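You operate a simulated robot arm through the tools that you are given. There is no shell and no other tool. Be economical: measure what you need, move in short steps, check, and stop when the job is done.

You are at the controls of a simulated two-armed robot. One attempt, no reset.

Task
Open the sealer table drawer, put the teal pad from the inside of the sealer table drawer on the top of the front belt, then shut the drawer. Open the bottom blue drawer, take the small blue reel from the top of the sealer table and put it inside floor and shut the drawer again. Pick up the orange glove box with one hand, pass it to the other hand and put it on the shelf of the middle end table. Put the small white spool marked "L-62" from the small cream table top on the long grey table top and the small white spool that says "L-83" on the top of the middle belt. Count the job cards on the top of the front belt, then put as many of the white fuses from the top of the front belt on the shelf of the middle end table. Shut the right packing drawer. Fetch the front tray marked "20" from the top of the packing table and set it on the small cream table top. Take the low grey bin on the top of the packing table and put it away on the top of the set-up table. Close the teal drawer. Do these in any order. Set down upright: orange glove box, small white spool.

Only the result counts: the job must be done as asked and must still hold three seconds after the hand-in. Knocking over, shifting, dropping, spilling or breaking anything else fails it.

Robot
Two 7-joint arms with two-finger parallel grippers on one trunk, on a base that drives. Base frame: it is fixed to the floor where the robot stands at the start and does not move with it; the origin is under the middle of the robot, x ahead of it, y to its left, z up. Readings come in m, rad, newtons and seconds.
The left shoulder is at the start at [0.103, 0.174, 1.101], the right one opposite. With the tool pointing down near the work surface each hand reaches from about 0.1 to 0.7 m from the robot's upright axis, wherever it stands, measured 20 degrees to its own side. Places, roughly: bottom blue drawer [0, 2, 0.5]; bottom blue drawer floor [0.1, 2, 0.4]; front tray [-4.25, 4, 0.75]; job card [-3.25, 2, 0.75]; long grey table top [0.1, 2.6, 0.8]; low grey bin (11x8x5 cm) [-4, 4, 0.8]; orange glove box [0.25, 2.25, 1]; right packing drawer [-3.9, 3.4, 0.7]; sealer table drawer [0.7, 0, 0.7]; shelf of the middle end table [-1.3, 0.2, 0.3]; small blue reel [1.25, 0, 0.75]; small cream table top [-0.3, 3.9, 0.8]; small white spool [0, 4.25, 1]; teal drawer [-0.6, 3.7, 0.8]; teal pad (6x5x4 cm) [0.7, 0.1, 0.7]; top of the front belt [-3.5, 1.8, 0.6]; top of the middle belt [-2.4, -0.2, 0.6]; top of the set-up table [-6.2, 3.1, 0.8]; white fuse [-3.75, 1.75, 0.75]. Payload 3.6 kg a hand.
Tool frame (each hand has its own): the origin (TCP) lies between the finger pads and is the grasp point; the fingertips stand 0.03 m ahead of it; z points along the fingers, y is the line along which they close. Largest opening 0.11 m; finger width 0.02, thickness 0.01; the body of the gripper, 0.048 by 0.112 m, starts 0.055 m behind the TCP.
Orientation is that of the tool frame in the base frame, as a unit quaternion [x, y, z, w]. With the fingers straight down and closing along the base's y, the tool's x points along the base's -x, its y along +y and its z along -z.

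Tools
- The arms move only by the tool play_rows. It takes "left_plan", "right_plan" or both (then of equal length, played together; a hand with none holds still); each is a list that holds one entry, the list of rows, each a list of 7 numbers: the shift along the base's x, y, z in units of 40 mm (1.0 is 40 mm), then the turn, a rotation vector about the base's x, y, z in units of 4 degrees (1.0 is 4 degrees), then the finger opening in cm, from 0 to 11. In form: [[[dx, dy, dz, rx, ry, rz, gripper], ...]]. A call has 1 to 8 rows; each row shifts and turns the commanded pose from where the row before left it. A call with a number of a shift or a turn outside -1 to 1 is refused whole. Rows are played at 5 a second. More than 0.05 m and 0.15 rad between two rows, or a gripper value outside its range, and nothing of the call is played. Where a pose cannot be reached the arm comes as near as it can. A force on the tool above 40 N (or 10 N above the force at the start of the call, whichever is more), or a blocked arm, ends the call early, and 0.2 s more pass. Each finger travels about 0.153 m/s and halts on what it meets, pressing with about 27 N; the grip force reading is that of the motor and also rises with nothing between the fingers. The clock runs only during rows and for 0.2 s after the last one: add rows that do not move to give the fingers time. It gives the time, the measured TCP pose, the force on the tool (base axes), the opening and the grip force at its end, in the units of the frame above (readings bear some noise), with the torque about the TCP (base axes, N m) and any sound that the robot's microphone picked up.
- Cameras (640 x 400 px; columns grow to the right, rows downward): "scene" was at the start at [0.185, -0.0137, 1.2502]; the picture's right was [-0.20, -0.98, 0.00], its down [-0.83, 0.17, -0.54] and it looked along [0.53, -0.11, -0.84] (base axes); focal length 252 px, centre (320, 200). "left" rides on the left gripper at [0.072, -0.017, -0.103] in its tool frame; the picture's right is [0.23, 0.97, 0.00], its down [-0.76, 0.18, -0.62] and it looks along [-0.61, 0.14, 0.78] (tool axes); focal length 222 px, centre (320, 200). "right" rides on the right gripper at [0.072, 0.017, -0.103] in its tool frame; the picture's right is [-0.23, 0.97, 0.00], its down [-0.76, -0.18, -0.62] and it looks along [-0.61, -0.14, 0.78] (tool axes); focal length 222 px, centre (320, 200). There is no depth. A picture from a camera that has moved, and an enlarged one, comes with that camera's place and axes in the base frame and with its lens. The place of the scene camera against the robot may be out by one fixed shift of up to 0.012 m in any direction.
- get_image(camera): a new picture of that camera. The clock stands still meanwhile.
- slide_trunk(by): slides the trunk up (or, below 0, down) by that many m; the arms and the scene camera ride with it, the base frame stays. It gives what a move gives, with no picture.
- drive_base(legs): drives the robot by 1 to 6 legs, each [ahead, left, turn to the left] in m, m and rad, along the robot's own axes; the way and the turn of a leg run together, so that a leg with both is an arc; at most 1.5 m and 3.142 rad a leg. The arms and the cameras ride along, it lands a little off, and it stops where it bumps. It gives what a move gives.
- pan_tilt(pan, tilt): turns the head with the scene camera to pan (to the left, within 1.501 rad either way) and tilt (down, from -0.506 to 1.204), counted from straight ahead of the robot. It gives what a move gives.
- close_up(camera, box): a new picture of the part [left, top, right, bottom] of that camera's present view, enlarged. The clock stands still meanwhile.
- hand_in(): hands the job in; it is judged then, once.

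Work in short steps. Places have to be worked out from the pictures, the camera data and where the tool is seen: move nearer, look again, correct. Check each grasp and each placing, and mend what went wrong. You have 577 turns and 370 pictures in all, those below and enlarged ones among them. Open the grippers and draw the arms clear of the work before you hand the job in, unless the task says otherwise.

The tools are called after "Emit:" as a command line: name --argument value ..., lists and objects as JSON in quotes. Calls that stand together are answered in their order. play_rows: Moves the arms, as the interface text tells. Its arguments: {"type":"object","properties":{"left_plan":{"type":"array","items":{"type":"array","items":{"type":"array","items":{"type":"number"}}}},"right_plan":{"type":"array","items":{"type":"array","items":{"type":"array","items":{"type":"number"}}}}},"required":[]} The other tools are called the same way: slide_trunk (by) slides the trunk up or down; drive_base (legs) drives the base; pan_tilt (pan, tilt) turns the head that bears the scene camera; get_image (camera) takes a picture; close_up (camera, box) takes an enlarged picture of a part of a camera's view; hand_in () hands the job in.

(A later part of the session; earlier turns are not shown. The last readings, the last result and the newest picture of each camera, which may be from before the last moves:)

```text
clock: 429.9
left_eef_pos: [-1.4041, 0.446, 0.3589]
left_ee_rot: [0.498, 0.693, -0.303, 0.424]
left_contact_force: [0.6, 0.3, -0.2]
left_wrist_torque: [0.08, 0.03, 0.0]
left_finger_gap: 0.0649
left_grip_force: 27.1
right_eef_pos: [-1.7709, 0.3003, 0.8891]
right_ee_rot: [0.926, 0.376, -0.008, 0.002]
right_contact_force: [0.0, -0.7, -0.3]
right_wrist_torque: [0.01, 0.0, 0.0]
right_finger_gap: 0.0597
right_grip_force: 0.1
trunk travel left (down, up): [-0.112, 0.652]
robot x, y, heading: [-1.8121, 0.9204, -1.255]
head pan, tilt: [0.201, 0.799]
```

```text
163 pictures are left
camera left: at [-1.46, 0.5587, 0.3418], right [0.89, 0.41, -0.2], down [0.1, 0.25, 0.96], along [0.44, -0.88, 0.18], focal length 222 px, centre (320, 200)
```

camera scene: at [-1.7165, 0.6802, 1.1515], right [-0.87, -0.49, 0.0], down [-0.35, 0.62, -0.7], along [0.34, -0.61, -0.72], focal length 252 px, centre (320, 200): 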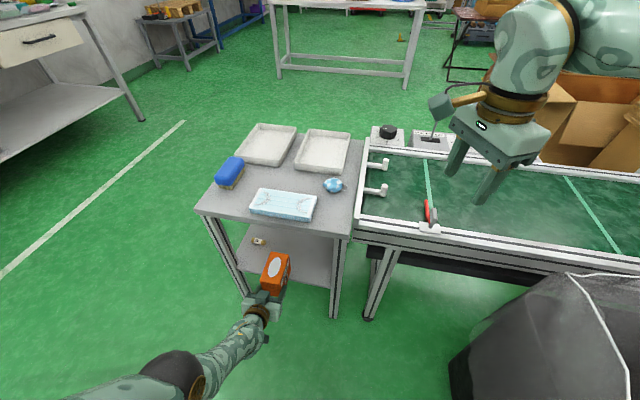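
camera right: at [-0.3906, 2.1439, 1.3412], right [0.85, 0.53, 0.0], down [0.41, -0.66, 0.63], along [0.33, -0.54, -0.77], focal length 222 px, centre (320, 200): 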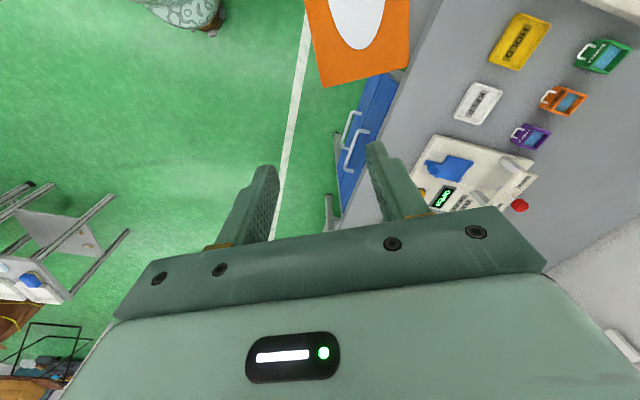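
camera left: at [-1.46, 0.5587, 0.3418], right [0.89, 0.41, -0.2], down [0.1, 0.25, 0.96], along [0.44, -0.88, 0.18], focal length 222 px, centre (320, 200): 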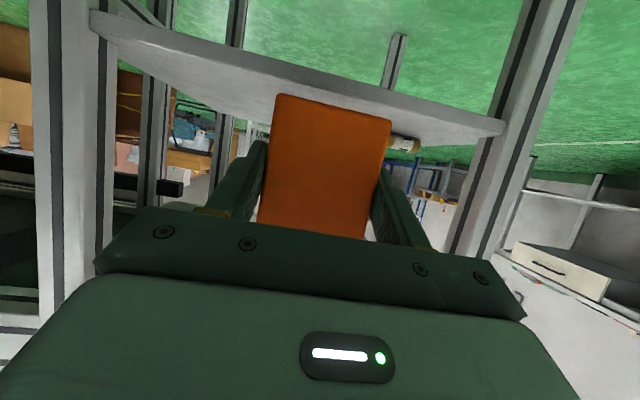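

On course. Drive the last 0.12 m.

Emit:
drive_base --legs '[[0.12, 0, 0]]'

Emit:
get_image --camera "left"

Emit:
get_image --camera "scene"

```text
clock: 431.1
left_eef_pos: [-1.3681, 0.3296, 0.3582]
left_ee_rot: [0.499, 0.693, -0.303, 0.424]
left_contact_force: [0.5, -0.7, 0.0]
left_wrist_torque: [0.11, 0.01, 0.01]
left_finger_gap: 0.0649
left_grip_force: 26.8
right_eef_pos: [-1.7341, 0.1834, 0.8887]
right_ee_rot: [0.927, 0.375, -0.007, 0.0]
right_contact_force: [-0.1, -0.6, 0.1]
right_wrist_torque: [0.0, 0.04, -0.03]
right_finger_gap: 0.06
right_grip_force: 0.0
trunk travel left (down, up): [-0.112, 0.652]
robot x, y, heading: [-1.7743, 0.8063, -1.255]
head pan, tilt: [0.201, 0.799]
```

```text
162 pictures are left
camera left: at [-1.4229, 0.4425, 0.3416], right [0.89, 0.41, -0.2], down [0.1, 0.25, 0.96], along [0.44, -0.88, 0.18], focal length 222 px, centre (320, 200)
```

left: 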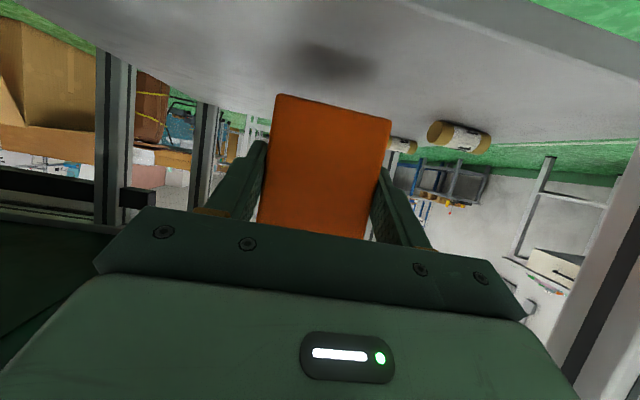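

```text
161 pictures are left
camera scene: at [-1.6792, 0.5642, 1.1514], right [-0.87, -0.49, 0.0], down [-0.35, 0.63, -0.7], along [0.34, -0.61, -0.72], focal length 252 px, centre (320, 200)
```

scene: 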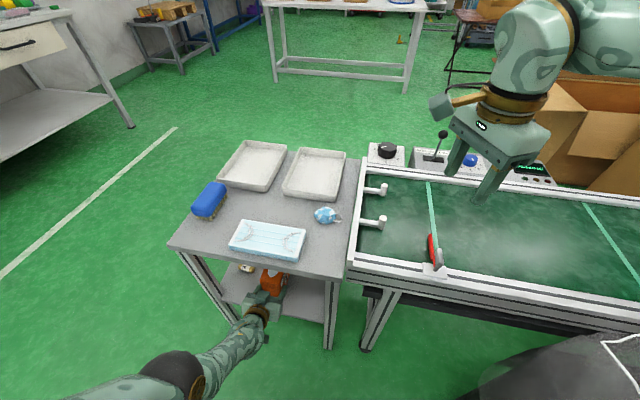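

Over the shelf. Lower until contact.

Emit:
play_rows --left_plan '[[[0, 0, -0.3, 0, 0, 0, 4], [0, 0, -0.3, 0, 0, 0, 4], [0, 0, -0.15, 0, 0, 0, 4], [0, 0, -0.15, 0, 0, 0, 4]]]'

Emit:
get_image --camera "left"

```text
clock: 432.1
left_eef_pos: [-1.3679, 0.3303, 0.3594]
left_ee_rot: [0.499, 0.691, -0.305, 0.425]
left_contact_force: [0.4, -0.2, 0.6]
left_wrist_torque: [0.17, 0.06, 0.0]
left_finger_gap: 0.0645
left_grip_force: 27.6
left hand out of reach, approached as far as the arm can: row 1, 2, 3, 4
right_eef_pos: [-1.7339, 0.1855, 0.8892]
right_ee_rot: [0.927, 0.376, -0.007, 0.001]
right_contact_force: [-0.1, -0.2, 0.1]
right_wrist_torque: [0.01, 0.02, 0.0]
right_finger_gap: 0.06
right_grip_force: 0.1
trunk travel left (down, up): [-0.112, 0.652]
robot x, y, heading: [-1.7773, 0.8065, -1.255]
head pan, tilt: [0.201, 0.799]
```

```text
160 pictures are left
camera left: at [-1.423, 0.4427, 0.3421], right [0.89, 0.41, -0.2], down [0.1, 0.25, 0.96], along [0.44, -0.88, 0.18], focal length 222 px, centre (320, 200)
```

left: 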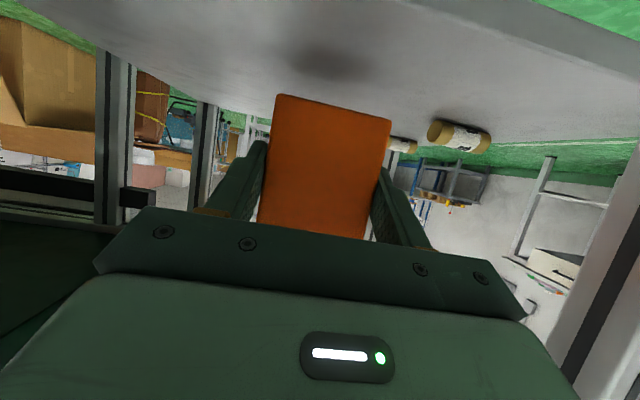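

Arm limit; use the trunk in small steps instead.

Emit:
slide_trunk --by -0.025

Emit:
slide_trunk --by -0.01

Emit:
get_image --camera "left"

```text
clock: 432.8
left_eef_pos: [-1.366, 0.331, 0.3356]
left_ee_rot: [0.498, 0.692, -0.304, 0.425]
left_contact_force: [0.0, 0.0, 0.2]
left_wrist_torque: [0.12, 0.03, 0.01]
left_finger_gap: 0.0645
left_grip_force: 27.0
right_eef_pos: [-1.7333, 0.1865, 0.8646]
right_ee_rot: [0.927, 0.375, -0.008, 0.001]
right_contact_force: [0.2, 0.6, 0.0]
right_wrist_torque: [-0.05, -0.01, 0.02]
right_finger_gap: 0.0602
right_grip_force: 0.0
trunk travel left (down, up): [-0.087, 0.677]
robot x, y, heading: [-1.7741, 0.8047, -1.256]
head pan, tilt: [0.201, 0.799]
```

```text
clock: 433.4
left_eef_pos: [-1.3666, 0.3292, 0.3283]
left_ee_rot: [0.497, 0.691, -0.306, 0.426]
left_contact_force: [0.2, -0.9, 16.9]
left_wrist_torque: [-0.72, -0.23, 0.21]
left_finger_gap: 0.0648
left_grip_force: 26.4
right_eef_pos: [-1.7336, 0.1857, 0.8556]
right_ee_rot: [0.927, 0.375, -0.007, 0.002]
right_contact_force: [0.1, -0.9, 0.7]
right_wrist_torque: [0.02, 0.02, 0.01]
right_finger_gap: 0.0601
right_grip_force: 0.0
trunk travel left (down, up): [-0.077, 0.687]
robot x, y, heading: [-1.7741, 0.8063, -1.254]
head pan, tilt: [0.201, 0.799]
```

```text
159 pictures are left
camera left: at [-1.422, 0.4416, 0.3093], right [0.89, 0.41, -0.2], down [0.1, 0.26, 0.96], along [0.44, -0.88, 0.19], focal length 222 px, centre (320, 200)
```

left: 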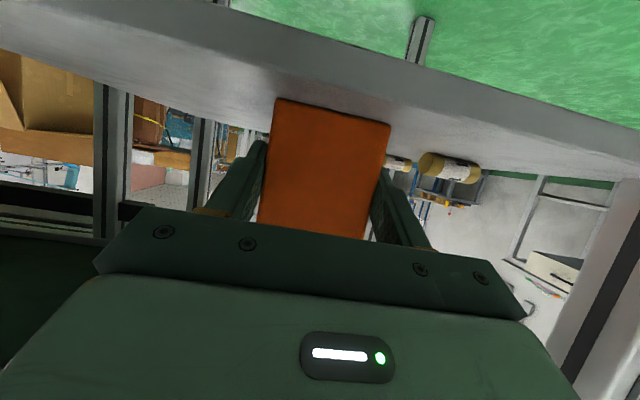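

Box rests on the shelf (17 N, centred). Release, then back straight out.

Emit:
play_rows --left_plan '[[[0, 0, 0, 0, 0, 0, 8.5], [0, 0, 0, 0, 0, 0, 8.5], [0, 0, 0, 0, 0, 0, 8.5]]]'

Emit:
drive_base --legs '[[-0.35, 0, 0]]'

Emit:
get_image --camera "left"

Emit:
get_image --camera "scene"

```text
clock: 434.2
left_eef_pos: [-1.3668, 0.3311, 0.3248]
left_ee_rot: [0.499, 0.692, -0.304, 0.424]
left_contact_force: [0.5, 0.4, 0.0]
left_wrist_torque: [0.03, 0.04, -0.02]
left_finger_gap: 0.0848
left_grip_force: 0.0
right_eef_pos: [-1.7342, 0.1842, 0.8536]
right_ee_rot: [0.927, 0.375, -0.008, 0.001]
right_contact_force: [0.0, -0.4, 0.2]
right_wrist_torque: [-0.04, -0.01, 0.03]
right_finger_gap: 0.06
right_grip_force: 0.1
trunk travel left (down, up): [-0.077, 0.687]
robot x, y, heading: [-1.7714, 0.8053, -1.256]
head pan, tilt: [0.201, 0.799]
```

```text
clock: 436.5
left_eef_pos: [-1.4762, 0.6647, 0.3259]
left_ee_rot: [0.5, 0.692, -0.304, 0.423]
left_contact_force: [0.4, 1.0, 0.1]
left_wrist_torque: [0.0, 0.01, 0.01]
left_finger_gap: 0.0851
left_grip_force: 0.1
right_eef_pos: [-1.8449, 0.5188, 0.8545]
right_ee_rot: [0.928, 0.373, -0.007, 0.001]
right_contact_force: [-0.7, -0.4, 0.2]
right_wrist_torque: [-0.04, -0.03, 0.02]
right_finger_gap: 0.0601
right_grip_force: 0.2
trunk travel left (down, up): [-0.077, 0.687]
robot x, y, heading: [-1.8816, 1.1389, -1.266]
head pan, tilt: [0.201, 0.799]
```

```text
158 pictures are left
camera left: at [-1.5316, 0.7759, 0.3074], right [0.89, 0.4, -0.2], down [0.1, 0.25, 0.96], along [0.44, -0.88, 0.18], focal length 222 px, centre (320, 200)
```

left: 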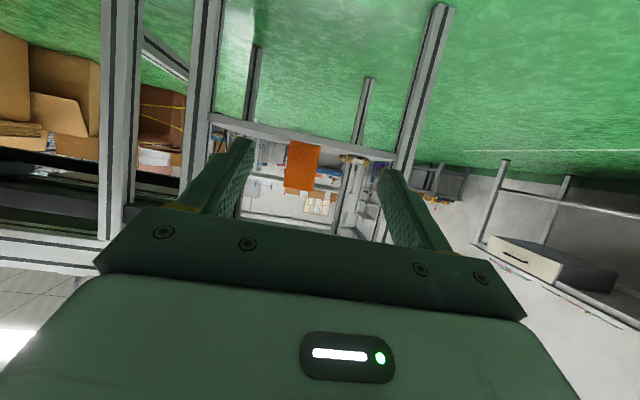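

```text
157 pictures are left
camera scene: at [-1.7817, 0.8784, 1.1142], right [-0.87, -0.49, 0.0], down [-0.35, 0.63, -0.7], along [0.34, -0.61, -0.72], focal length 252 px, centre (320, 200)
```

scene: 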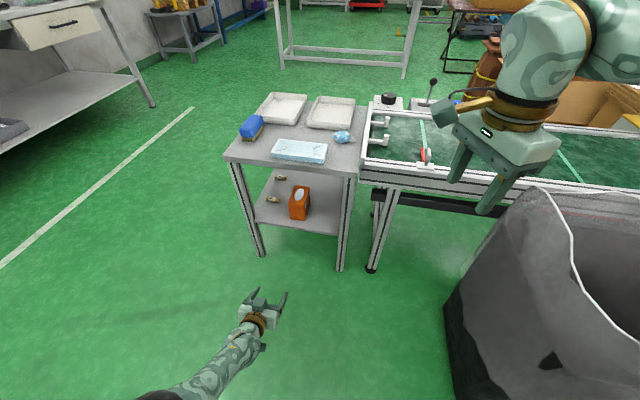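

The glove box stands upright on the shelf. Zoom on the sealer drawer to check that it is really shut.

Emit:
close_up --camera "scene" --box '[0, 0, 160, 100]'

Emit:
close_up --camera "left" --box '[440, 180, 640, 305]'

```text
4.00 times, centred on (80, 50) of scene
camera zoom: at [-1.7817, 0.8784, 1.1142], right [-0.87, -0.49, 0.0], down [-0.35, 0.63, -0.7], along [0.34, -0.61, -0.72], focal length 1007 px, centre (1280, 800)
```

zoom: 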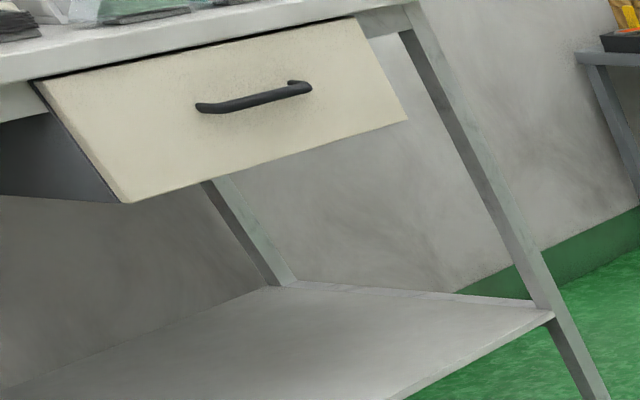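

```text
3.20 times, centred on (540, 242) of left
camera zoom: at [-1.5316, 0.7759, 0.3074], right [0.89, 0.4, -0.2], down [0.1, 0.25, 0.96], along [0.44, -0.88, 0.18], focal length 711 px, centre (-384, 64)
```

zoom: 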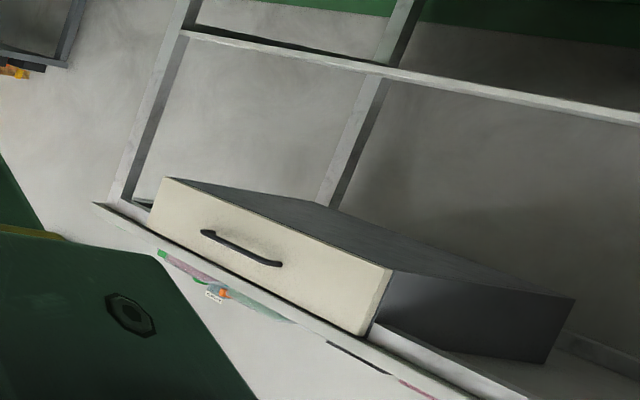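

The sealer drawer front is flush — shut. Now raise the trunk and bring both hands to the standard downward pose.

Emit:
slide_trunk --by 0.32

Emit:
play_rows --left_plan '[[[0, 0, 0.4, 0.935, 0.304, 0, 6], [0, 0, 0.4, 0.935, 0.304, 0, 6], [0, 0, 0.4, 0.935, 0.304, 0, 6], [0, 0, 0.4, 0.935, 0.304, 0, 6], [0, 0, 0.4, 0.935, 0.304, 0, 6], [0, 0, 0.4, 0.935, 0.304, 0, 6], [0, 0, 0.4, 0.935, 0.304, 0, 6], [0, 0, 0.4, 0.935, 0.304, 0, 6]]]' --right_plan '[[[0, 0, 0, 0, 0, 0.99, 6], [0, 0, 0, 0, 0, 0.99, 6], [0, 0, 0, 0, 0, 0.99, 6], [0, 0, 0, 0, 0, 0.99, 6], [0, 0, 0, 0, 0, 0.99, 6], [0, 0, 0, 0, 0, 0.99, 6], [0, 0, 0, 0, 0, 0.99, 6], [0, 0, 0, 0, 0, 0.99, 6]]]'

Emit:
play_rows --left_plan '[[[0, 0, 0.4, 0.935, 0.304, 0, 6], [0, 0, 0.4, 0.935, 0.304, 0, 6], [0, 0, 0.4, 0.935, 0.304, 0, 6], [0, 0, 0.4, 0.935, 0.304, 0, 6], [0, 0, 0.4, 0.935, 0.304, 0, 6], [0, 0, 0.4, 0.935, 0.304, 0, 6], [0, 0, 0.4, 0.935, 0.304, 0, 6], [0, 0, 0.4, 0.935, 0.304, 0, 6]]]' --right_plan '[[[0, 0, 0, 0, 0, 0.99, 6], [0, 0, 0, 0, 0, 0.99, 6], [0, 0, 0, 0, 0, 0.99, 6], [0, 0, 0, 0, 0, 0.99, 6], [0, 0, 0, 0, 0, 0.99, 6], [0, 0, 0, 0, 0, 0.99, 6], [0, 0, 0, 0, 0, 0.99, 6], [0, 0, 0, 0, 0, 0.99, 6]]]'

```text
clock: 439.6
left_eef_pos: [-1.4568, 0.6023, 0.8069]
left_ee_rot: [0.448, 0.62, -0.378, 0.522]
left_contact_force: [0.0, -0.2, -0.3]
left_wrist_torque: [-0.04, 0.0, 0.02]
left_finger_gap: 0.085
left_grip_force: 0.0
right_eef_pos: [-1.845, 0.5179, 1.1732]
right_ee_rot: [0.928, 0.372, -0.008, 0.001]
right_contact_force: [-0.8, -0.2, -0.6]
right_wrist_torque: [0.0, -0.02, -0.02]
right_finger_gap: 0.0599
right_grip_force: 0.1
trunk travel left (down, up): [-0.397, 0.367]
robot x, y, heading: [-1.8826, 1.1385, -1.264]
head pan, tilt: [0.201, 0.799]
```

```text
clock: 441.4
left_eef_pos: [-1.4569, 0.6032, 0.9325]
left_ee_rot: [0.534, 0.738, -0.241, 0.334]
left_contact_force: [-0.3, -0.9, -0.3]
left_wrist_torque: [0.06, 0.0, 0.02]
left_finger_gap: 0.0602
left_grip_force: 0.0
right_eef_pos: [-1.8455, 0.519, 1.1744]
right_ee_rot: [0.79, 0.613, -0.007, 0.002]
right_contact_force: [0.8, -0.7, -0.5]
right_wrist_torque: [-0.05, 0.0, 0.02]
right_finger_gap: 0.0602
right_grip_force: 0.0
trunk travel left (down, up): [-0.397, 0.367]
robot x, y, heading: [-1.8799, 1.1438, -1.265]
head pan, tilt: [0.201, 0.799]
```

```text
clock: 443.2
left_eef_pos: [-1.4569, 0.6019, 1.0625]
left_ee_rot: [0.58, 0.801, -0.086, 0.122]
left_contact_force: [-0.5, -0.9, -0.2]
left_wrist_torque: [-0.02, 0.03, 0.02]
left_finger_gap: 0.0601
left_grip_force: 0.0
right_eef_pos: [-1.8433, 0.519, 1.1743]
right_ee_rot: [0.647, 0.763, -0.006, 0.005]
right_contact_force: [-0.3, 0.6, -0.2]
right_wrist_torque: [0.03, 0.01, 0.0]
right_finger_gap: 0.0601
right_grip_force: 0.2
right hand out of reach, approached as far as the arm can: row 7, 8
trunk travel left (down, up): [-0.397, 0.367]
robot x, y, heading: [-1.8817, 1.1379, -1.261]
head pan, tilt: [0.201, 0.799]
```

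Finish straightening the left hand and drive to the small cream table beyond the long grey one.

Emit:
play_rows --left_plan '[[[0, 0, 0.3, 0.935, 0.304, 0, 6], [0, 0, 0.3, 0.935, 0.304, 0, 6], [0, 0, 0.3, 0.935, 0.304, 0, 6], [0, 0, 0.3, 0.935, 0.304, 0, 6]]]'

Emit:
drive_base --legs '[[0, 0, 1.56], [0.75, 0, 0], [0, 1.1, 0], [0, 1.0, 0], [0.4, 0, 0]]'

Emit:
pan_tilt --pan 0.0 --tilt 0.65

Emit:
get_image --camera "scene"

```text
clock: 444.2
left_eef_pos: [-1.4572, 0.6019, 1.1109]
left_ee_rot: [0.588, 0.809, -0.007, 0.012]
left_contact_force: [-0.2, -0.5, 0.2]
left_wrist_torque: [-0.01, 0.0, 0.04]
left_finger_gap: 0.0596
left_grip_force: 0.2
right_eef_pos: [-1.8448, 0.5193, 1.1745]
right_ee_rot: [0.647, 0.762, -0.006, 0.004]
right_contact_force: [0.1, 0.1, 0.5]
right_wrist_torque: [0.02, -0.01, 0.02]
right_finger_gap: 0.0603
right_grip_force: 0.0
trunk travel left (down, up): [-0.397, 0.367]
robot x, y, heading: [-1.8807, 1.1357, -1.259]
head pan, tilt: [0.201, 0.799]
```

```text
clock: 464.2
left_eef_pos: [-1.0135, 3.9446, 1.11]
left_ee_rot: [-0.186, 0.983, 0.005, 0.012]
left_contact_force: [0.7, 0.4, 0.2]
left_wrist_torque: [0.0, -0.01, -0.01]
left_finger_gap: 0.0602
left_grip_force: 0.1
right_eef_pos: [-0.909, 3.5631, 1.1735]
right_ee_rot: [-0.109, 0.994, -0.001, 0.008]
right_contact_force: [0.6, -0.5, -0.3]
right_wrist_torque: [0.0, 0.0, 0.0]
right_finger_gap: 0.0601
right_grip_force: 0.1
trunk travel left (down, up): [-0.397, 0.367]
robot x, y, heading: [-1.5267, 3.4861, 0.368]
head pan, tilt: [0.201, 0.799]
```

```text
clock: 465.0
left_eef_pos: [-1.0145, 3.9431, 1.1114]
left_ee_rot: [-0.185, 0.983, 0.004, 0.014]
left_contact_force: [-0.8, -0.9, 0.1]
left_wrist_torque: [0.0, 0.0, 0.01]
left_finger_gap: 0.0598
left_grip_force: 0.0
right_eef_pos: [-0.9094, 3.5624, 1.1742]
right_ee_rot: [-0.109, 0.994, -0.001, 0.007]
right_contact_force: [-0.1, 0.6, -0.1]
right_wrist_torque: [-0.03, 0.0, -0.02]
right_finger_gap: 0.0599
right_grip_force: 0.0
trunk travel left (down, up): [-0.397, 0.367]
robot x, y, heading: [-1.5321, 3.4888, 0.367]
head pan, tilt: [0.0, 0.649]
```

```text
154 pictures are left
camera scene: at [-1.403, 3.5376, 1.4592], right [0.36, -0.93, 0.0], down [-0.57, -0.22, -0.8], along [0.74, 0.29, -0.61], focal length 252 px, centre (320, 200)
```

scene: 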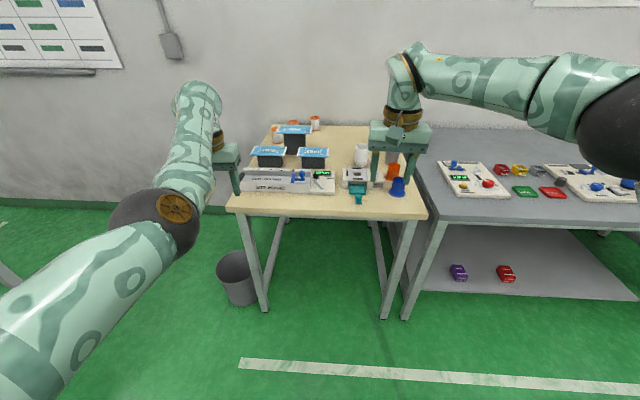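

Cream table in view. Zoom in to identify spools and the teal drawer.

Emit:
close_up --camera "scene" --box '[220, 105, 440, 242]'

```text
2.91 times, centred on (330, 174) of scene
camera zoom: at [-1.403, 3.5376, 1.4592], right [0.36, -0.93, 0.0], down [-0.57, -0.22, -0.8], along [0.74, 0.29, -0.61], focal length 732 px, centre (291, 277)
```

zoom: 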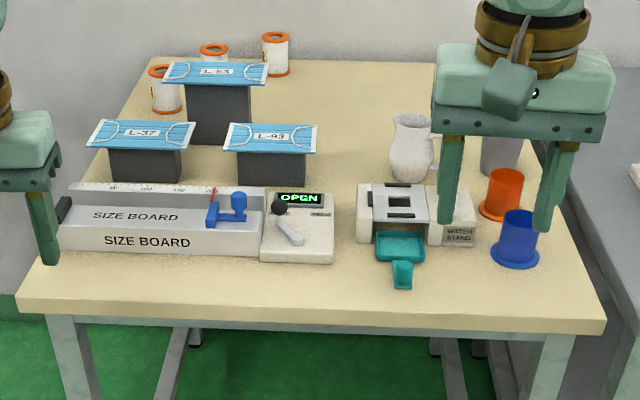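

Zoom further on the three white/orange spools to read their marks.

Emit:
close_up --camera "scene" --box '[262, 108, 326, 148]'

```text
10.00 times, centred on (294, 128) of scene
camera zoom: at [-1.403, 3.5376, 1.4592], right [0.36, -0.93, 0.0], down [-0.57, -0.22, -0.8], along [0.74, 0.29, -0.61], focal length 2517 px, centre (580, 920)
```

zoom: 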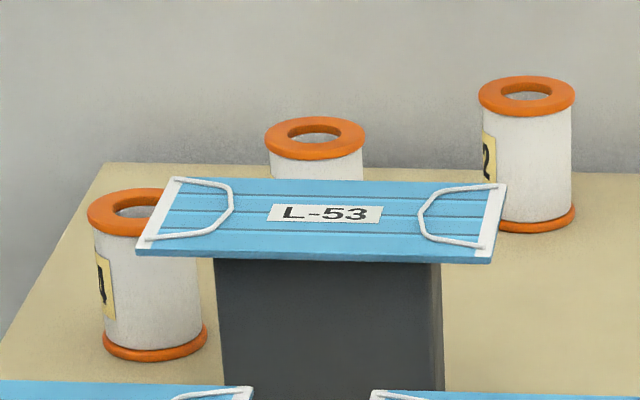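

The labels face left. Move left for a better view of them and of the space at the table's left end.

Emit:
drive_base --legs '[[0.2, 1.1, -0.07], [0, 0, -0.6]]'

Emit:
get_image --camera "scene"

```text
clock: 472.3
left_eef_pos: [-1.0025, 4.6218, 1.1107]
left_ee_rot: [0.152, 0.988, 0.0, 0.015]
left_contact_force: [1.0, -0.9, -0.8]
left_wrist_torque: [0.03, -0.03, -0.01]
left_finger_gap: 0.0601
left_grip_force: 0.1
right_eef_pos: [-1.1608, 4.2584, 1.1741]
right_ee_rot: [0.227, 0.974, -0.003, 0.006]
right_contact_force: [0.7, 0.8, -0.8]
right_wrist_torque: [0.02, 0.01, -0.02]
right_finger_gap: 0.0601
right_grip_force: 0.0
trunk travel left (down, up): [-0.397, 0.367]
robot x, y, heading: [-1.6904, 4.5889, -0.309]
head pan, tilt: [0.0, 0.649]
```

```text
151 pictures are left
camera scene: at [-1.5612, 4.549, 1.4592], right [-0.31, -0.95, 0.0], down [-0.58, 0.19, -0.8], along [0.76, -0.24, -0.61], focal length 252 px, centre (320, 200)
```

scene: 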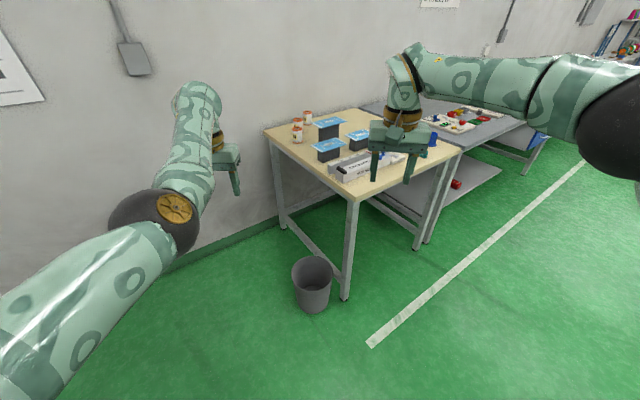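

Emit:
close_up --camera "scene" --box '[280, 100, 344, 140]'

Emit:
close_up --camera "scene" --box '[250, 90, 450, 315]'

```text
10.00 times, centred on (312, 120) of scene
camera zoom: at [-1.5612, 4.549, 1.4592], right [-0.31, -0.95, 0.0], down [-0.58, 0.19, -0.8], along [0.76, -0.24, -0.61], focal length 2517 px, centre (400, 1000)
```

zoom: 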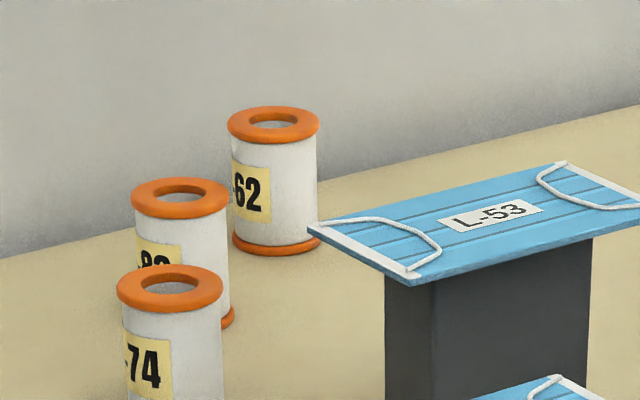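

```text
1.78 times, centred on (350, 202) of scene
camera zoom: at [-1.5612, 4.549, 1.4592], right [-0.31, -0.95, 0.0], down [-0.58, 0.19, -0.8], along [0.76, -0.24, -0.61], focal length 448 px, centre (267, 196)
```

zoom: 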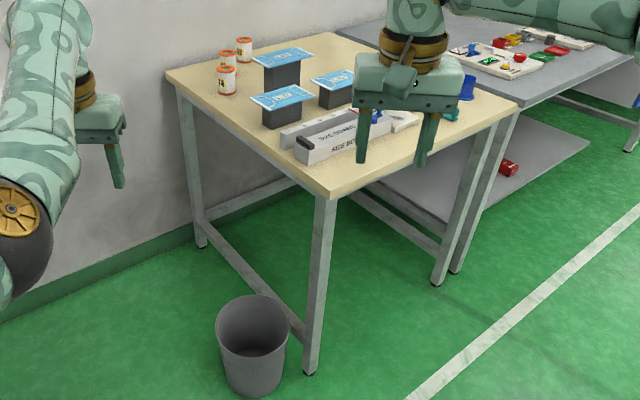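

Labels: front L-74, middle L-8x (L-83), back L-62. L-62 centre ≈(0.022,4.13), L-83 ≈(−0.089,4.219), table z≈0.84. I'll approach the left end diagonally with the right hand; first tuck the left hand in.

Emit:
play_rows --left_plan '[[[-0.9, 0.29, 0, 0, 0, 0, 6], [-0.9, 0.29, 0, 0, 0, 0, 6], [-0.9, 0.29, 0, 0, 0, 0, 6], [-0.9, 0.29, 0, 0, 0, 0, 6], [-0.9, 0.29, 0, 0, 0, 0, 6], [-0.9, 0.29, 0, 0, 0, 0, 6], [-0.9, 0.29, 0, 0, 0, 0, 6], [-0.9, 0.29, 0, 0, 0, 0, 6]]]'

```text
clock: 474.1
left_eef_pos: [-1.1469, 4.7586, 1.0353]
left_ee_rot: [0.152, 0.988, 0.0, 0.014]
left_contact_force: [0.0, -0.5, -0.1]
left_wrist_torque: [0.03, 0.0, 0.02]
left_finger_gap: 0.06
left_grip_force: 0.0
left hand out of reach, approached as far as the arm can: row 3, 4, 5, 6, 7, 8
right_eef_pos: [-1.1607, 4.2589, 1.175]
right_ee_rot: [0.227, 0.974, -0.003, 0.007]
right_contact_force: [-0.6, -0.5, -0.4]
right_wrist_torque: [-0.02, 0.0, -0.04]
right_finger_gap: 0.0598
right_grip_force: 0.1
trunk travel left (down, up): [-0.397, 0.367]
robot x, y, heading: [-1.6873, 4.5862, -0.315]
head pan, tilt: [0.0, 0.649]
```

The left hand can't fold back at this height. Lower it so the arm hangs by the side, then pull it in.

Emit:
play_rows --left_plan '[[[0, 0, -0.95, 0, 0, 0, 4], [0, 0, -0.95, 0, 0, 0, 4], [0, 0, -0.95, 0, 0, 0, 4], [0, 0, -0.95, 0, 0, 0, 4], [0, 0, -0.95, 0, 0, 0, 4], [0, 0, -0.95, 0, 0, 0, 4], [0, 0, -0.95, 0, 0, 0, 4], [0, 0, -0.95, 0, 0, 0, 4]]]'

Emit:
play_rows --left_plan '[[[-0.6, 0.2, -0.7, 0, 0, 0, 4], [-0.6, 0.2, -0.7, 0, 0, 0, 4], [-0.8, 0.26, -0.3, 0, 0, 0, 4], [-0.8, 0.26, 0, 0, 0, 0, 4], [-0.8, 0.26, 0, 0, 0, 0, 4], [-0.8, 0.26, 0, 0, 0, 0, 4]]]'

Emit:
get_image --camera "scene"

```text
clock: 475.9
left_eef_pos: [-1.1443, 4.7568, 0.7305]
left_ee_rot: [0.152, 0.988, -0.002, 0.014]
left_contact_force: [-0.1, -0.5, -0.5]
left_wrist_torque: [-0.03, 0.01, 0.0]
left_finger_gap: 0.0401
left_grip_force: 0.1
right_eef_pos: [-1.1605, 4.2606, 1.1746]
right_ee_rot: [0.227, 0.974, -0.003, 0.006]
right_contact_force: [0.2, -0.2, -1.0]
right_wrist_torque: [-0.01, 0.01, 0.02]
right_finger_gap: 0.0599
right_grip_force: 0.0
trunk travel left (down, up): [-0.397, 0.367]
robot x, y, heading: [-1.6858, 4.5927, -0.311]
head pan, tilt: [0.0, 0.649]
```

```text
clock: 477.5
left_eef_pos: [-1.2871, 4.8818, 0.6821]
left_ee_rot: [0.153, 0.986, 0.057, 0.036]
left_contact_force: [-0.3, -0.2, -0.2]
left_wrist_torque: [0.02, 0.02, 0.04]
left_finger_gap: 0.0399
left_grip_force: 0.0
right_eef_pos: [-1.16, 4.2581, 1.1747]
right_ee_rot: [0.228, 0.974, -0.004, 0.006]
right_contact_force: [0.6, -0.8, -1.0]
right_wrist_torque: [0.01, 0.0, -0.01]
right_finger_gap: 0.06
right_grip_force: 0.0
trunk travel left (down, up): [-0.397, 0.367]
robot x, y, heading: [-1.6862, 4.5944, -0.316]
head pan, tilt: [0.0, 0.649]
stopped in row 6 (left hand): the arm was blocked; the commanded pose is now the measured one
```

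```text
148 pictures are left
camera scene: at [-1.5605, 4.5491, 1.4592], right [-0.31, -0.95, 0.0], down [-0.58, 0.19, -0.8], along [0.76, -0.25, -0.61], focal length 252 px, centre (320, 200)
```

scene: 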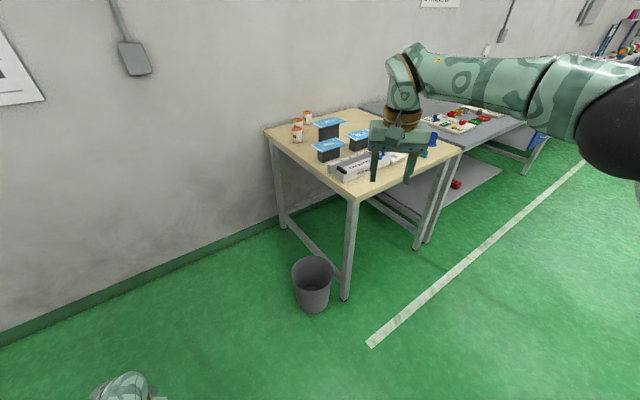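

Re-plan: use the left hand, tilted forward for extra reach, with the robot facing along the table end. First bring the left hand forward and up, and tilt it ~40°.

Emit:
play_rows --left_plan '[[[0.7, -0.3, 0.8, 0, 0, 0, 8], [0.7, -0.3, 0.8, 0, 0, 0, 8], [0.7, -0.3, 0.8, 0, 0, 0, 8], [0.7, -0.5, 0.8, 0, 0, 0, 8], [0.7, -0.5, 0.8, 0, 0, 0, 8], [0.7, -0.5, 0.8, 0, 0, 0, 8], [0.6, -0.5, 0.9, 0, 0, 0, 8], [0.6, -0.5, 0.9, 0, 0, 0, 8]]]'

Emit:
play_rows --left_plan '[[[0, 0, 0.9, 0, 0, 0, 8], [0.3, 0, 0.9, -0.31, -0.95, 0, 8], [0.3, 0, 0.6, -0.31, -0.95, 0, 8], [0.3, 0, 0.3, -0.31, -0.95, 0, 8], [0, 0, 0, -0.31, -0.95, 0, 8], [0, 0, 0, -0.31, -0.95, 0, 8], [0, 0, 0, -0.31, -0.95, 0, 8], [0, 0, 0, -0.31, -0.95, 0, 8]]]'

Emit:
get_image --camera "scene"

```text
clock: 479.3
left_eef_pos: [-1.072, 4.7429, 0.9462]
left_ee_rot: [0.152, 0.986, 0.054, 0.034]
left_contact_force: [0.2, -0.7, -0.2]
left_wrist_torque: [0.02, 0.02, 0.0]
left_finger_gap: 0.0799
left_grip_force: 0.0
right_eef_pos: [-1.1615, 4.2579, 1.1742]
right_ee_rot: [0.228, 0.974, -0.003, 0.006]
right_contact_force: [0.3, -0.7, 0.0]
right_wrist_torque: [-0.03, 0.0, -0.01]
right_finger_gap: 0.0598
right_grip_force: 0.1
trunk travel left (down, up): [-0.397, 0.367]
robot x, y, heading: [-1.6879, 4.5886, -0.314]
head pan, tilt: [0.0, 0.649]
```

```text
clock: 481.1
left_eef_pos: [-1.0357, 4.7401, 1.0535]
left_ee_rot: [0.131, 0.953, 0.014, 0.272]
left_contact_force: [0.2, 0.8, -0.1]
left_wrist_torque: [0.0, 0.01, -0.01]
left_finger_gap: 0.08
left_grip_force: 0.0
right_eef_pos: [-1.1609, 4.2599, 1.1741]
right_ee_rot: [0.227, 0.974, -0.003, 0.006]
right_contact_force: [-0.7, 0.2, 0.2]
right_wrist_torque: [-0.01, 0.0, 0.0]
right_finger_gap: 0.0599
right_grip_force: 0.0
trunk travel left (down, up): [-0.397, 0.367]
robot x, y, heading: [-1.6884, 4.5909, -0.311]
head pan, tilt: [0.0, 0.649]
```

```text
147 pictures are left
camera scene: at [-1.5614, 4.5495, 1.4593], right [-0.31, -0.95, 0.0], down [-0.58, 0.19, -0.8], along [0.76, -0.25, -0.6], focal length 252 px, centre (320, 200)
```

scene: 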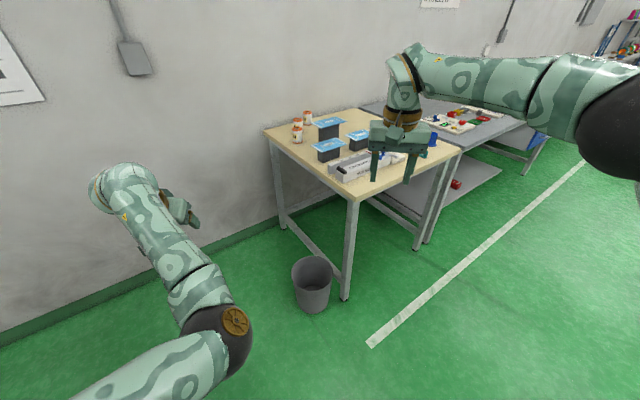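

Emit:
play_rows --left_plan '[[[-0.2, -0.7, 0.6, -0.31, -0.95, 0, 8], [-0.2, -0.7, 0.6, -0.31, -0.95, 0, 8], [-0.2, -0.7, 0.6, -0.31, -0.95, 0, 8], [-0.2, -0.7, 0.6, 0, 0, 0, 8]]]'

Emit:
drive_base --legs '[[0, 0, -0.772]]'

Emit:
get_image --camera "scene"

```text
clock: 482.1
left_eef_pos: [-1.0676, 4.6274, 1.147]
left_ee_rot: [0.123, 0.921, -0.005, 0.369]
left_contact_force: [0.4, 0.5, -0.2]
left_wrist_torque: [0.0, -0.01, 0.02]
left_finger_gap: 0.0799
left_grip_force: 0.0
right_eef_pos: [-1.1616, 4.2579, 1.1756]
right_ee_rot: [0.228, 0.974, -0.003, 0.007]
right_contact_force: [0.5, 0.1, 0.7]
right_wrist_torque: [-0.01, 0.0, -0.01]
right_finger_gap: 0.0602
right_grip_force: 0.1
trunk travel left (down, up): [-0.397, 0.367]
robot x, y, heading: [-1.6869, 4.5906, -0.315]
head pan, tilt: [0.0, 0.649]
```

```text
clock: 484.5
left_eef_pos: [-1.2143, 4.1883, 1.147]
left_ee_rot: [0.456, 0.809, -0.142, 0.341]
left_contact_force: [-0.4, -0.1, -0.3]
left_wrist_torque: [0.0, 0.0, 0.02]
left_finger_gap: 0.0797
left_grip_force: 0.1
right_eef_pos: [-1.5373, 3.9867, 1.175]
right_ee_rot: [0.575, 0.818, -0.005, 0.005]
right_contact_force: [0.2, 0.8, -0.7]
right_wrist_torque: [-0.04, 0.01, 0.03]
right_finger_gap: 0.0599
right_grip_force: 0.0
trunk travel left (down, up): [-0.397, 0.367]
robot x, y, heading: [-1.6859, 4.5926, -1.08]
head pan, tilt: [0.0, 0.649]
```

```text
146 pictures are left
camera scene: at [-1.625, 4.4733, 1.4593], right [-0.88, -0.47, 0.0], down [-0.29, 0.53, -0.8], along [0.38, -0.7, -0.6], focal length 252 px, centre (320, 200)
```

scene: 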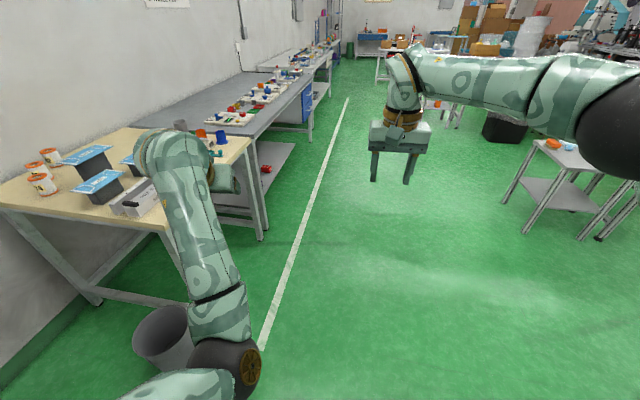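

Emit:
drive_base --legs '[[0.14, 1.12, 0]]'

Emit:
pan_tilt --pan 0.25 --tilt 0.75

Emit:
get_image --camera "scene"

```text
clock: 490.3
left_eef_pos: [-0.1605, 4.5678, 1.1466]
left_ee_rot: [0.468, 0.803, -0.148, 0.339]
left_contact_force: [0.3, 0.7, 0.4]
left_wrist_torque: [0.02, 0.0, -0.02]
left_finger_gap: 0.0798
left_grip_force: 0.1
right_eef_pos: [-0.4896, 4.3752, 1.1741]
right_ee_rot: [0.586, 0.81, -0.005, 0.005]
right_contact_force: [-0.1, 0.0, 0.3]
right_wrist_torque: [-0.01, 0.03, 0.02]
right_finger_gap: 0.0601
right_grip_force: 0.1
trunk travel left (down, up): [-0.397, 0.367]
robot x, y, heading: [-0.6172, 4.9808, -1.108]
head pan, tilt: [0.0, 0.649]
```

```text
clock: 491.1
left_eef_pos: [-0.1616, 4.5676, 1.1475]
left_ee_rot: [0.469, 0.802, -0.147, 0.339]
left_contact_force: [0.2, -0.1, -0.7]
left_wrist_torque: [-0.01, -0.01, 0.01]
left_finger_gap: 0.0799
left_grip_force: 0.0
right_eef_pos: [-0.4902, 4.3745, 1.1744]
right_ee_rot: [0.586, 0.81, -0.006, 0.005]
right_contact_force: [-0.3, -0.7, 0.3]
right_wrist_torque: [-0.01, 0.0, 0.0]
right_finger_gap: 0.0601
right_grip_force: 0.1
trunk travel left (down, up): [-0.397, 0.367]
robot x, y, heading: [-0.6195, 4.9777, -1.106]
head pan, tilt: [0.25, 0.75]
```

```text
145 pictures are left
camera scene: at [-0.5482, 4.8789, 1.4507], right [-0.76, -0.65, 0.0], down [-0.45, 0.52, -0.73], along [0.48, -0.55, -0.68], focal length 252 px, centre (320, 200)
```

scene: 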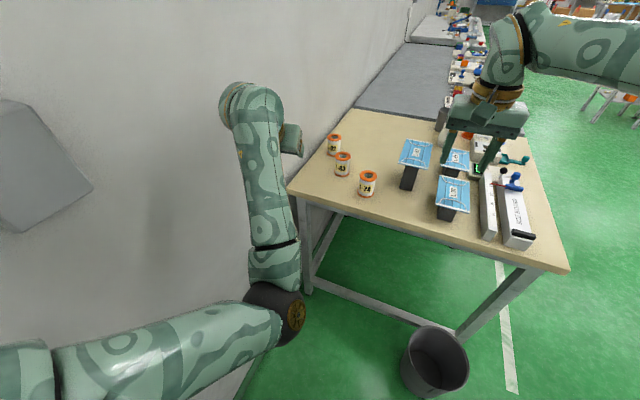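

Emit:
close_up --camera "scene" --box '[316, 128, 396, 203]'

```text
5.33 times, centred on (356, 166) of scene
camera zoom: at [-0.5482, 4.8789, 1.4507], right [-0.76, -0.65, 0.0], down [-0.45, 0.52, -0.73], along [0.48, -0.55, -0.68], focal length 1342 px, centre (128, 384)
```

zoom: 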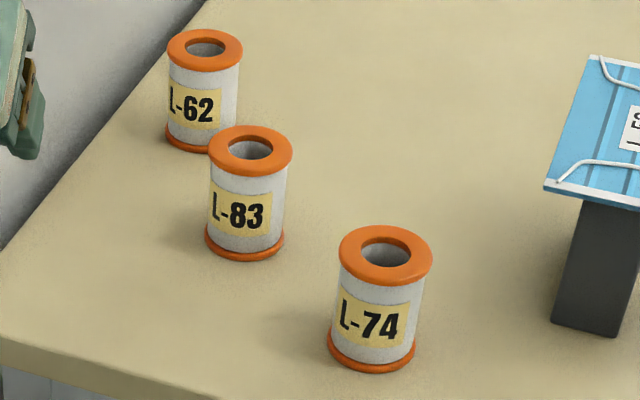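

L-62, L-83 and L-74 confirmed. Move the left hand inward a bit and drive 0.3 m ahead toward the table end.

Emit:
play_rows --left_plan '[[[-0.67, -0.337, 0, 0, 0, 0, 8], [-0.67, -0.337, 0, 0, 0, 0, 8], [-0.67, -0.337, 0, 0, 0, 0, 8]]]'

Emit:
drive_base --legs '[[0.28, 0, 0]]'

Emit:
get_image --camera "scene"

Emit:
get_image --camera "left"

```text
clock: 491.9
left_eef_pos: [-0.235, 4.5247, 1.1551]
left_ee_rot: [0.462, 0.803, -0.146, 0.348]
left_contact_force: [-0.8, 0.5, 1.2]
left_wrist_torque: [-0.01, -0.04, 0.01]
left_finger_gap: 0.0802
left_grip_force: 0.0
right_eef_pos: [-0.4912, 4.3731, 1.1743]
right_ee_rot: [0.587, 0.809, -0.004, 0.005]
right_contact_force: [0.1, -0.6, 0.1]
right_wrist_torque: [0.02, 0.0, 0.01]
right_finger_gap: 0.0601
right_grip_force: 0.1
trunk travel left (down, up): [-0.397, 0.367]
robot x, y, heading: [-0.6247, 4.983, -1.108]
head pan, tilt: [0.25, 0.75]
```

```text
clock: 493.8
left_eef_pos: [-0.109, 4.2812, 1.1504]
left_ee_rot: [0.464, 0.803, -0.143, 0.347]
left_contact_force: [0.5, 0.9, -0.8]
left_wrist_torque: [0.02, -0.03, -0.01]
left_finger_gap: 0.0798
left_grip_force: 0.0
right_eef_pos: [-0.3636, 4.1298, 1.1741]
right_ee_rot: [0.585, 0.811, -0.006, 0.004]
right_contact_force: [0.5, 1.4, 1.1]
right_wrist_torque: [-0.01, 0.02, 0.0]
right_finger_gap: 0.06
right_grip_force: 0.0
trunk travel left (down, up): [-0.397, 0.367]
robot x, y, heading: [-0.4994, 4.7358, -1.103]
head pan, tilt: [0.25, 0.75]
```

```text
143 pictures are left
camera scene: at [-0.4243, 4.6337, 1.4506], right [-0.75, -0.66, 0.0], down [-0.45, 0.52, -0.73], along [0.48, -0.55, -0.68], focal length 252 px, centre (320, 200)
```

scene: 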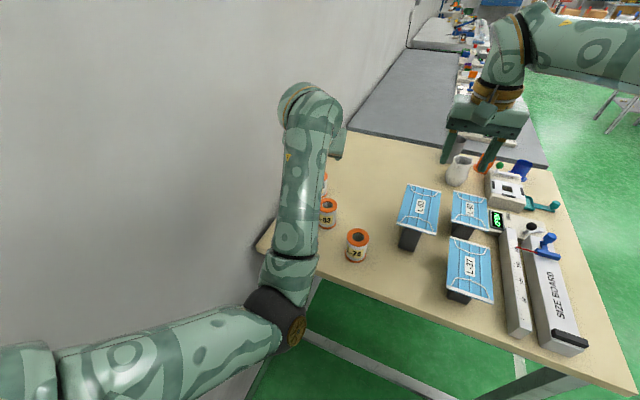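

```text
142 pictures are left
camera left: at [-0.1909, 4.3752, 1.1722], right [0.75, 0.66, -0.07], down [0.14, -0.05, 0.99], along [0.65, -0.75, -0.13], focal length 222 px, centre (320, 200)
```

left: 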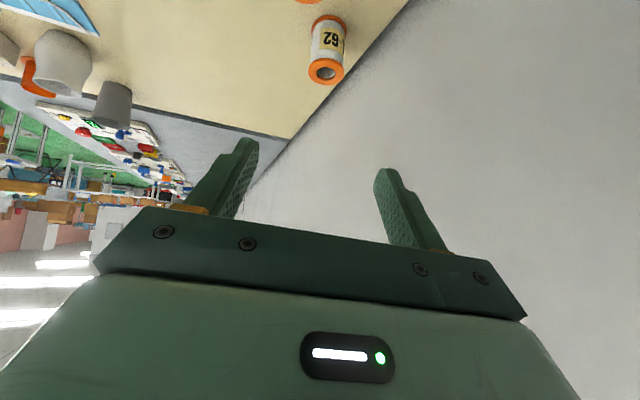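

Tilt ~44°. Move over L-83 and come partly down, then check.

Emit:
play_rows --left_plan '[[[0.17, -0.67, 0, 0, 0, 0, 8], [0.17, -0.67, 0, 0, 0, 0, 8], [0, 0, -0.9, 0, 0, 0, 8], [0, 0, -0.9, 0, 0, 0, 8], [0, 0, -0.9, 0, 0, 0, 8]]]'

Emit:
get_image --camera "left"

Emit:
close_up --camera "scene" --box '[250, 120, 450, 275]'

```text
clock: 495.0
left_eef_pos: [-0.0818, 4.227, 1.0584]
left_ee_rot: [0.454, 0.802, -0.142, 0.362]
left_contact_force: [-0.2, 0.3, 0.4]
left_wrist_torque: [0.0, -0.04, -0.03]
left_finger_gap: 0.0799
left_grip_force: 0.0
right_eef_pos: [-0.3642, 4.1309, 1.1729]
right_ee_rot: [0.584, 0.811, -0.005, 0.005]
right_contact_force: [0.6, -0.4, 0.2]
right_wrist_torque: [0.02, 0.01, -0.01]
right_finger_gap: 0.06
right_grip_force: 0.0
trunk travel left (down, up): [-0.397, 0.367]
robot x, y, heading: [-0.5001, 4.7384, -1.102]
head pan, tilt: [0.25, 0.75]
```

```text
141 pictures are left
camera left: at [-0.1646, 4.3193, 1.0764], right [0.74, 0.67, -0.06], down [0.11, -0.03, 0.99], along [0.67, -0.74, -0.1], focal length 222 px, centre (320, 200)
```

left: 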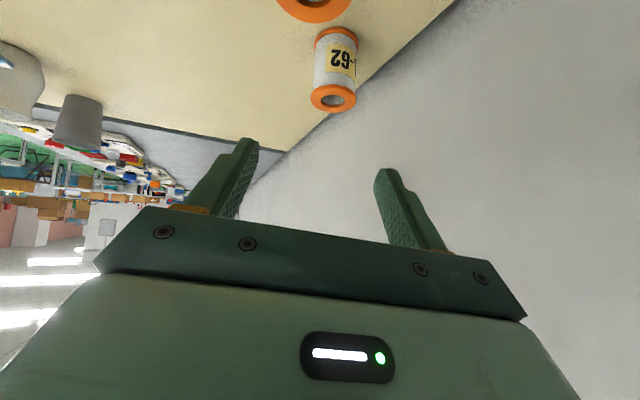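

```text
2.58 times, centred on (350, 198) of scene
camera zoom: at [-0.4245, 4.6346, 1.4506], right [-0.75, -0.66, 0.0], down [-0.45, 0.51, -0.73], along [0.48, -0.55, -0.68], focal length 650 px, centre (243, 206)
```

zoom: 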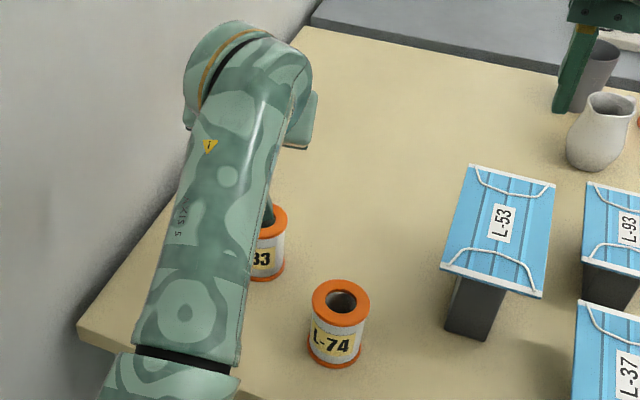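

L-83 at ≈(−0.087, 4.215). Small correction and descend around it in steps.

Emit:
play_rows --left_plan '[[[-0.28, -0.1, -0.8, 0, 0, 0, 9], [0, 0, -0.9, 0, 0, 0, 9], [0, 0, -0.8, 0, 0, 0, 9]]]'

Emit:
get_image --camera "left"

Emit:
close_up --camera "scene" --box '[270, 140, 430, 265]'

```text
clock: 496.0
left_eef_pos: [-0.0731, 4.2082, 0.9896]
left_ee_rot: [0.446, 0.793, -0.151, 0.386]
left_contact_force: [0.0, -0.6, 0.0]
left_wrist_torque: [-0.04, 0.03, 0.01]
left_finger_gap: 0.0898
left_grip_force: 0.0
right_eef_pos: [-0.365, 4.131, 1.1739]
right_ee_rot: [0.585, 0.811, -0.005, 0.005]
right_contact_force: [0.7, -0.5, -0.3]
right_wrist_torque: [0.03, -0.04, -0.03]
right_finger_gap: 0.06
right_grip_force: 0.1
trunk travel left (down, up): [-0.397, 0.367]
robot x, y, heading: [-0.4984, 4.7386, -1.104]
head pan, tilt: [0.25, 0.75]
stopped in row 3 (left hand): the arm was blocked; the commanded pose is now the measured one
```

```text
139 pictures are left
camera left: at [-0.1593, 4.3018, 1.0008], right [0.73, 0.68, -0.07], down [0.08, 0.01, 1.0], along [0.68, -0.74, -0.04], focal length 222 px, centre (320, 200)
```

left: 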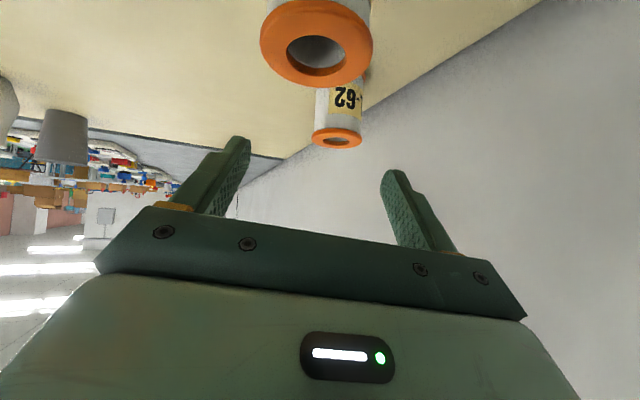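

```text
3.20 times, centred on (350, 202) of scene
camera zoom: at [-0.4247, 4.6348, 1.4507], right [-0.75, -0.66, 0.0], down [-0.45, 0.51, -0.73], along [0.48, -0.55, -0.68], focal length 806 px, centre (224, 192)
```

zoom: 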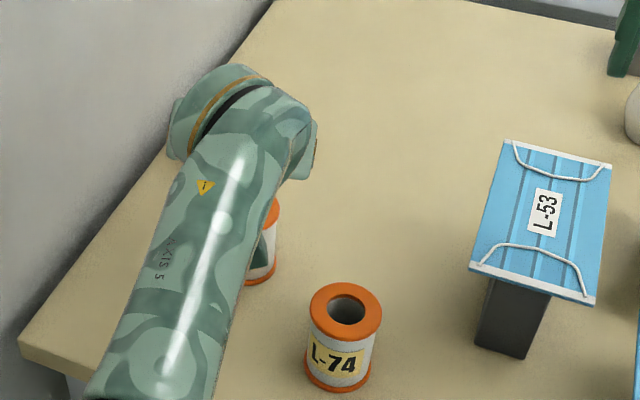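

Likely the left elbow is against the wall. Raise the hand, shift the base 0.07 m away from the wall, and retry.

Emit:
play_rows --left_plan '[[[0, 0, 0.7, 0, 0, 0, 9], [0, 0, 0.7, 0, 0, 0, 9]]]'

Emit:
drive_base --legs '[[0, -0.08, 0]]'

Emit:
get_image --camera "scene"

```text
clock: 496.6
left_eef_pos: [-0.0672, 4.2137, 1.0406]
left_ee_rot: [0.445, 0.794, -0.144, 0.388]
left_contact_force: [-0.6, 0.1, -0.8]
left_wrist_torque: [-0.02, 0.02, 0.0]
left_finger_gap: 0.09
left_grip_force: 0.1
right_eef_pos: [-0.3642, 4.1316, 1.1741]
right_ee_rot: [0.585, 0.811, -0.005, 0.005]
right_contact_force: [-0.9, 0.1, 0.0]
right_wrist_torque: [0.0, 0.0, 0.03]
right_finger_gap: 0.0599
right_grip_force: 0.0
trunk travel left (down, up): [-0.397, 0.367]
robot x, y, heading: [-0.4994, 4.7403, -1.102]
head pan, tilt: [0.25, 0.75]
```

```text
clock: 497.7
left_eef_pos: [-0.1429, 4.1739, 1.0439]
left_ee_rot: [0.443, 0.794, -0.144, 0.39]
left_contact_force: [-0.5, -0.5, 0.2]
left_wrist_torque: [-0.03, 0.02, -0.01]
left_finger_gap: 0.0901
left_grip_force: 0.1
right_eef_pos: [-0.4387, 4.0941, 1.1745]
right_ee_rot: [0.585, 0.811, -0.005, 0.005]
right_contact_force: [-0.8, -1.2, 0.5]
right_wrist_torque: [-0.01, 0.01, 0.01]
right_finger_gap: 0.0601
right_grip_force: 0.1
trunk travel left (down, up): [-0.397, 0.367]
robot x, y, heading: [-0.5711, 4.7009, -1.1]
head pan, tilt: [0.25, 0.75]
```

```text
137 pictures are left
camera scene: at [-0.4991, 4.5971, 1.4507], right [-0.75, -0.66, 0.0], down [-0.45, 0.51, -0.73], along [0.48, -0.55, -0.68], focal length 252 px, centre (320, 200)
```

scene: 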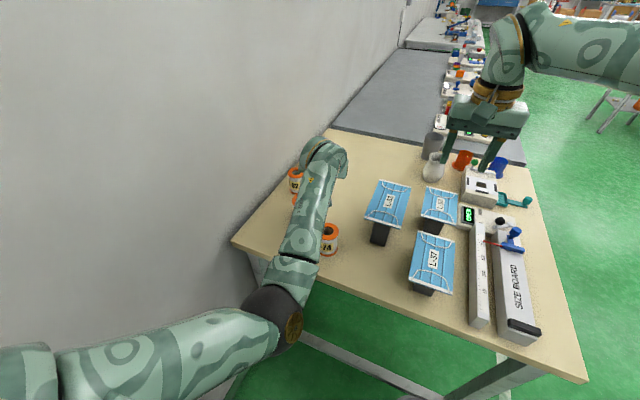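

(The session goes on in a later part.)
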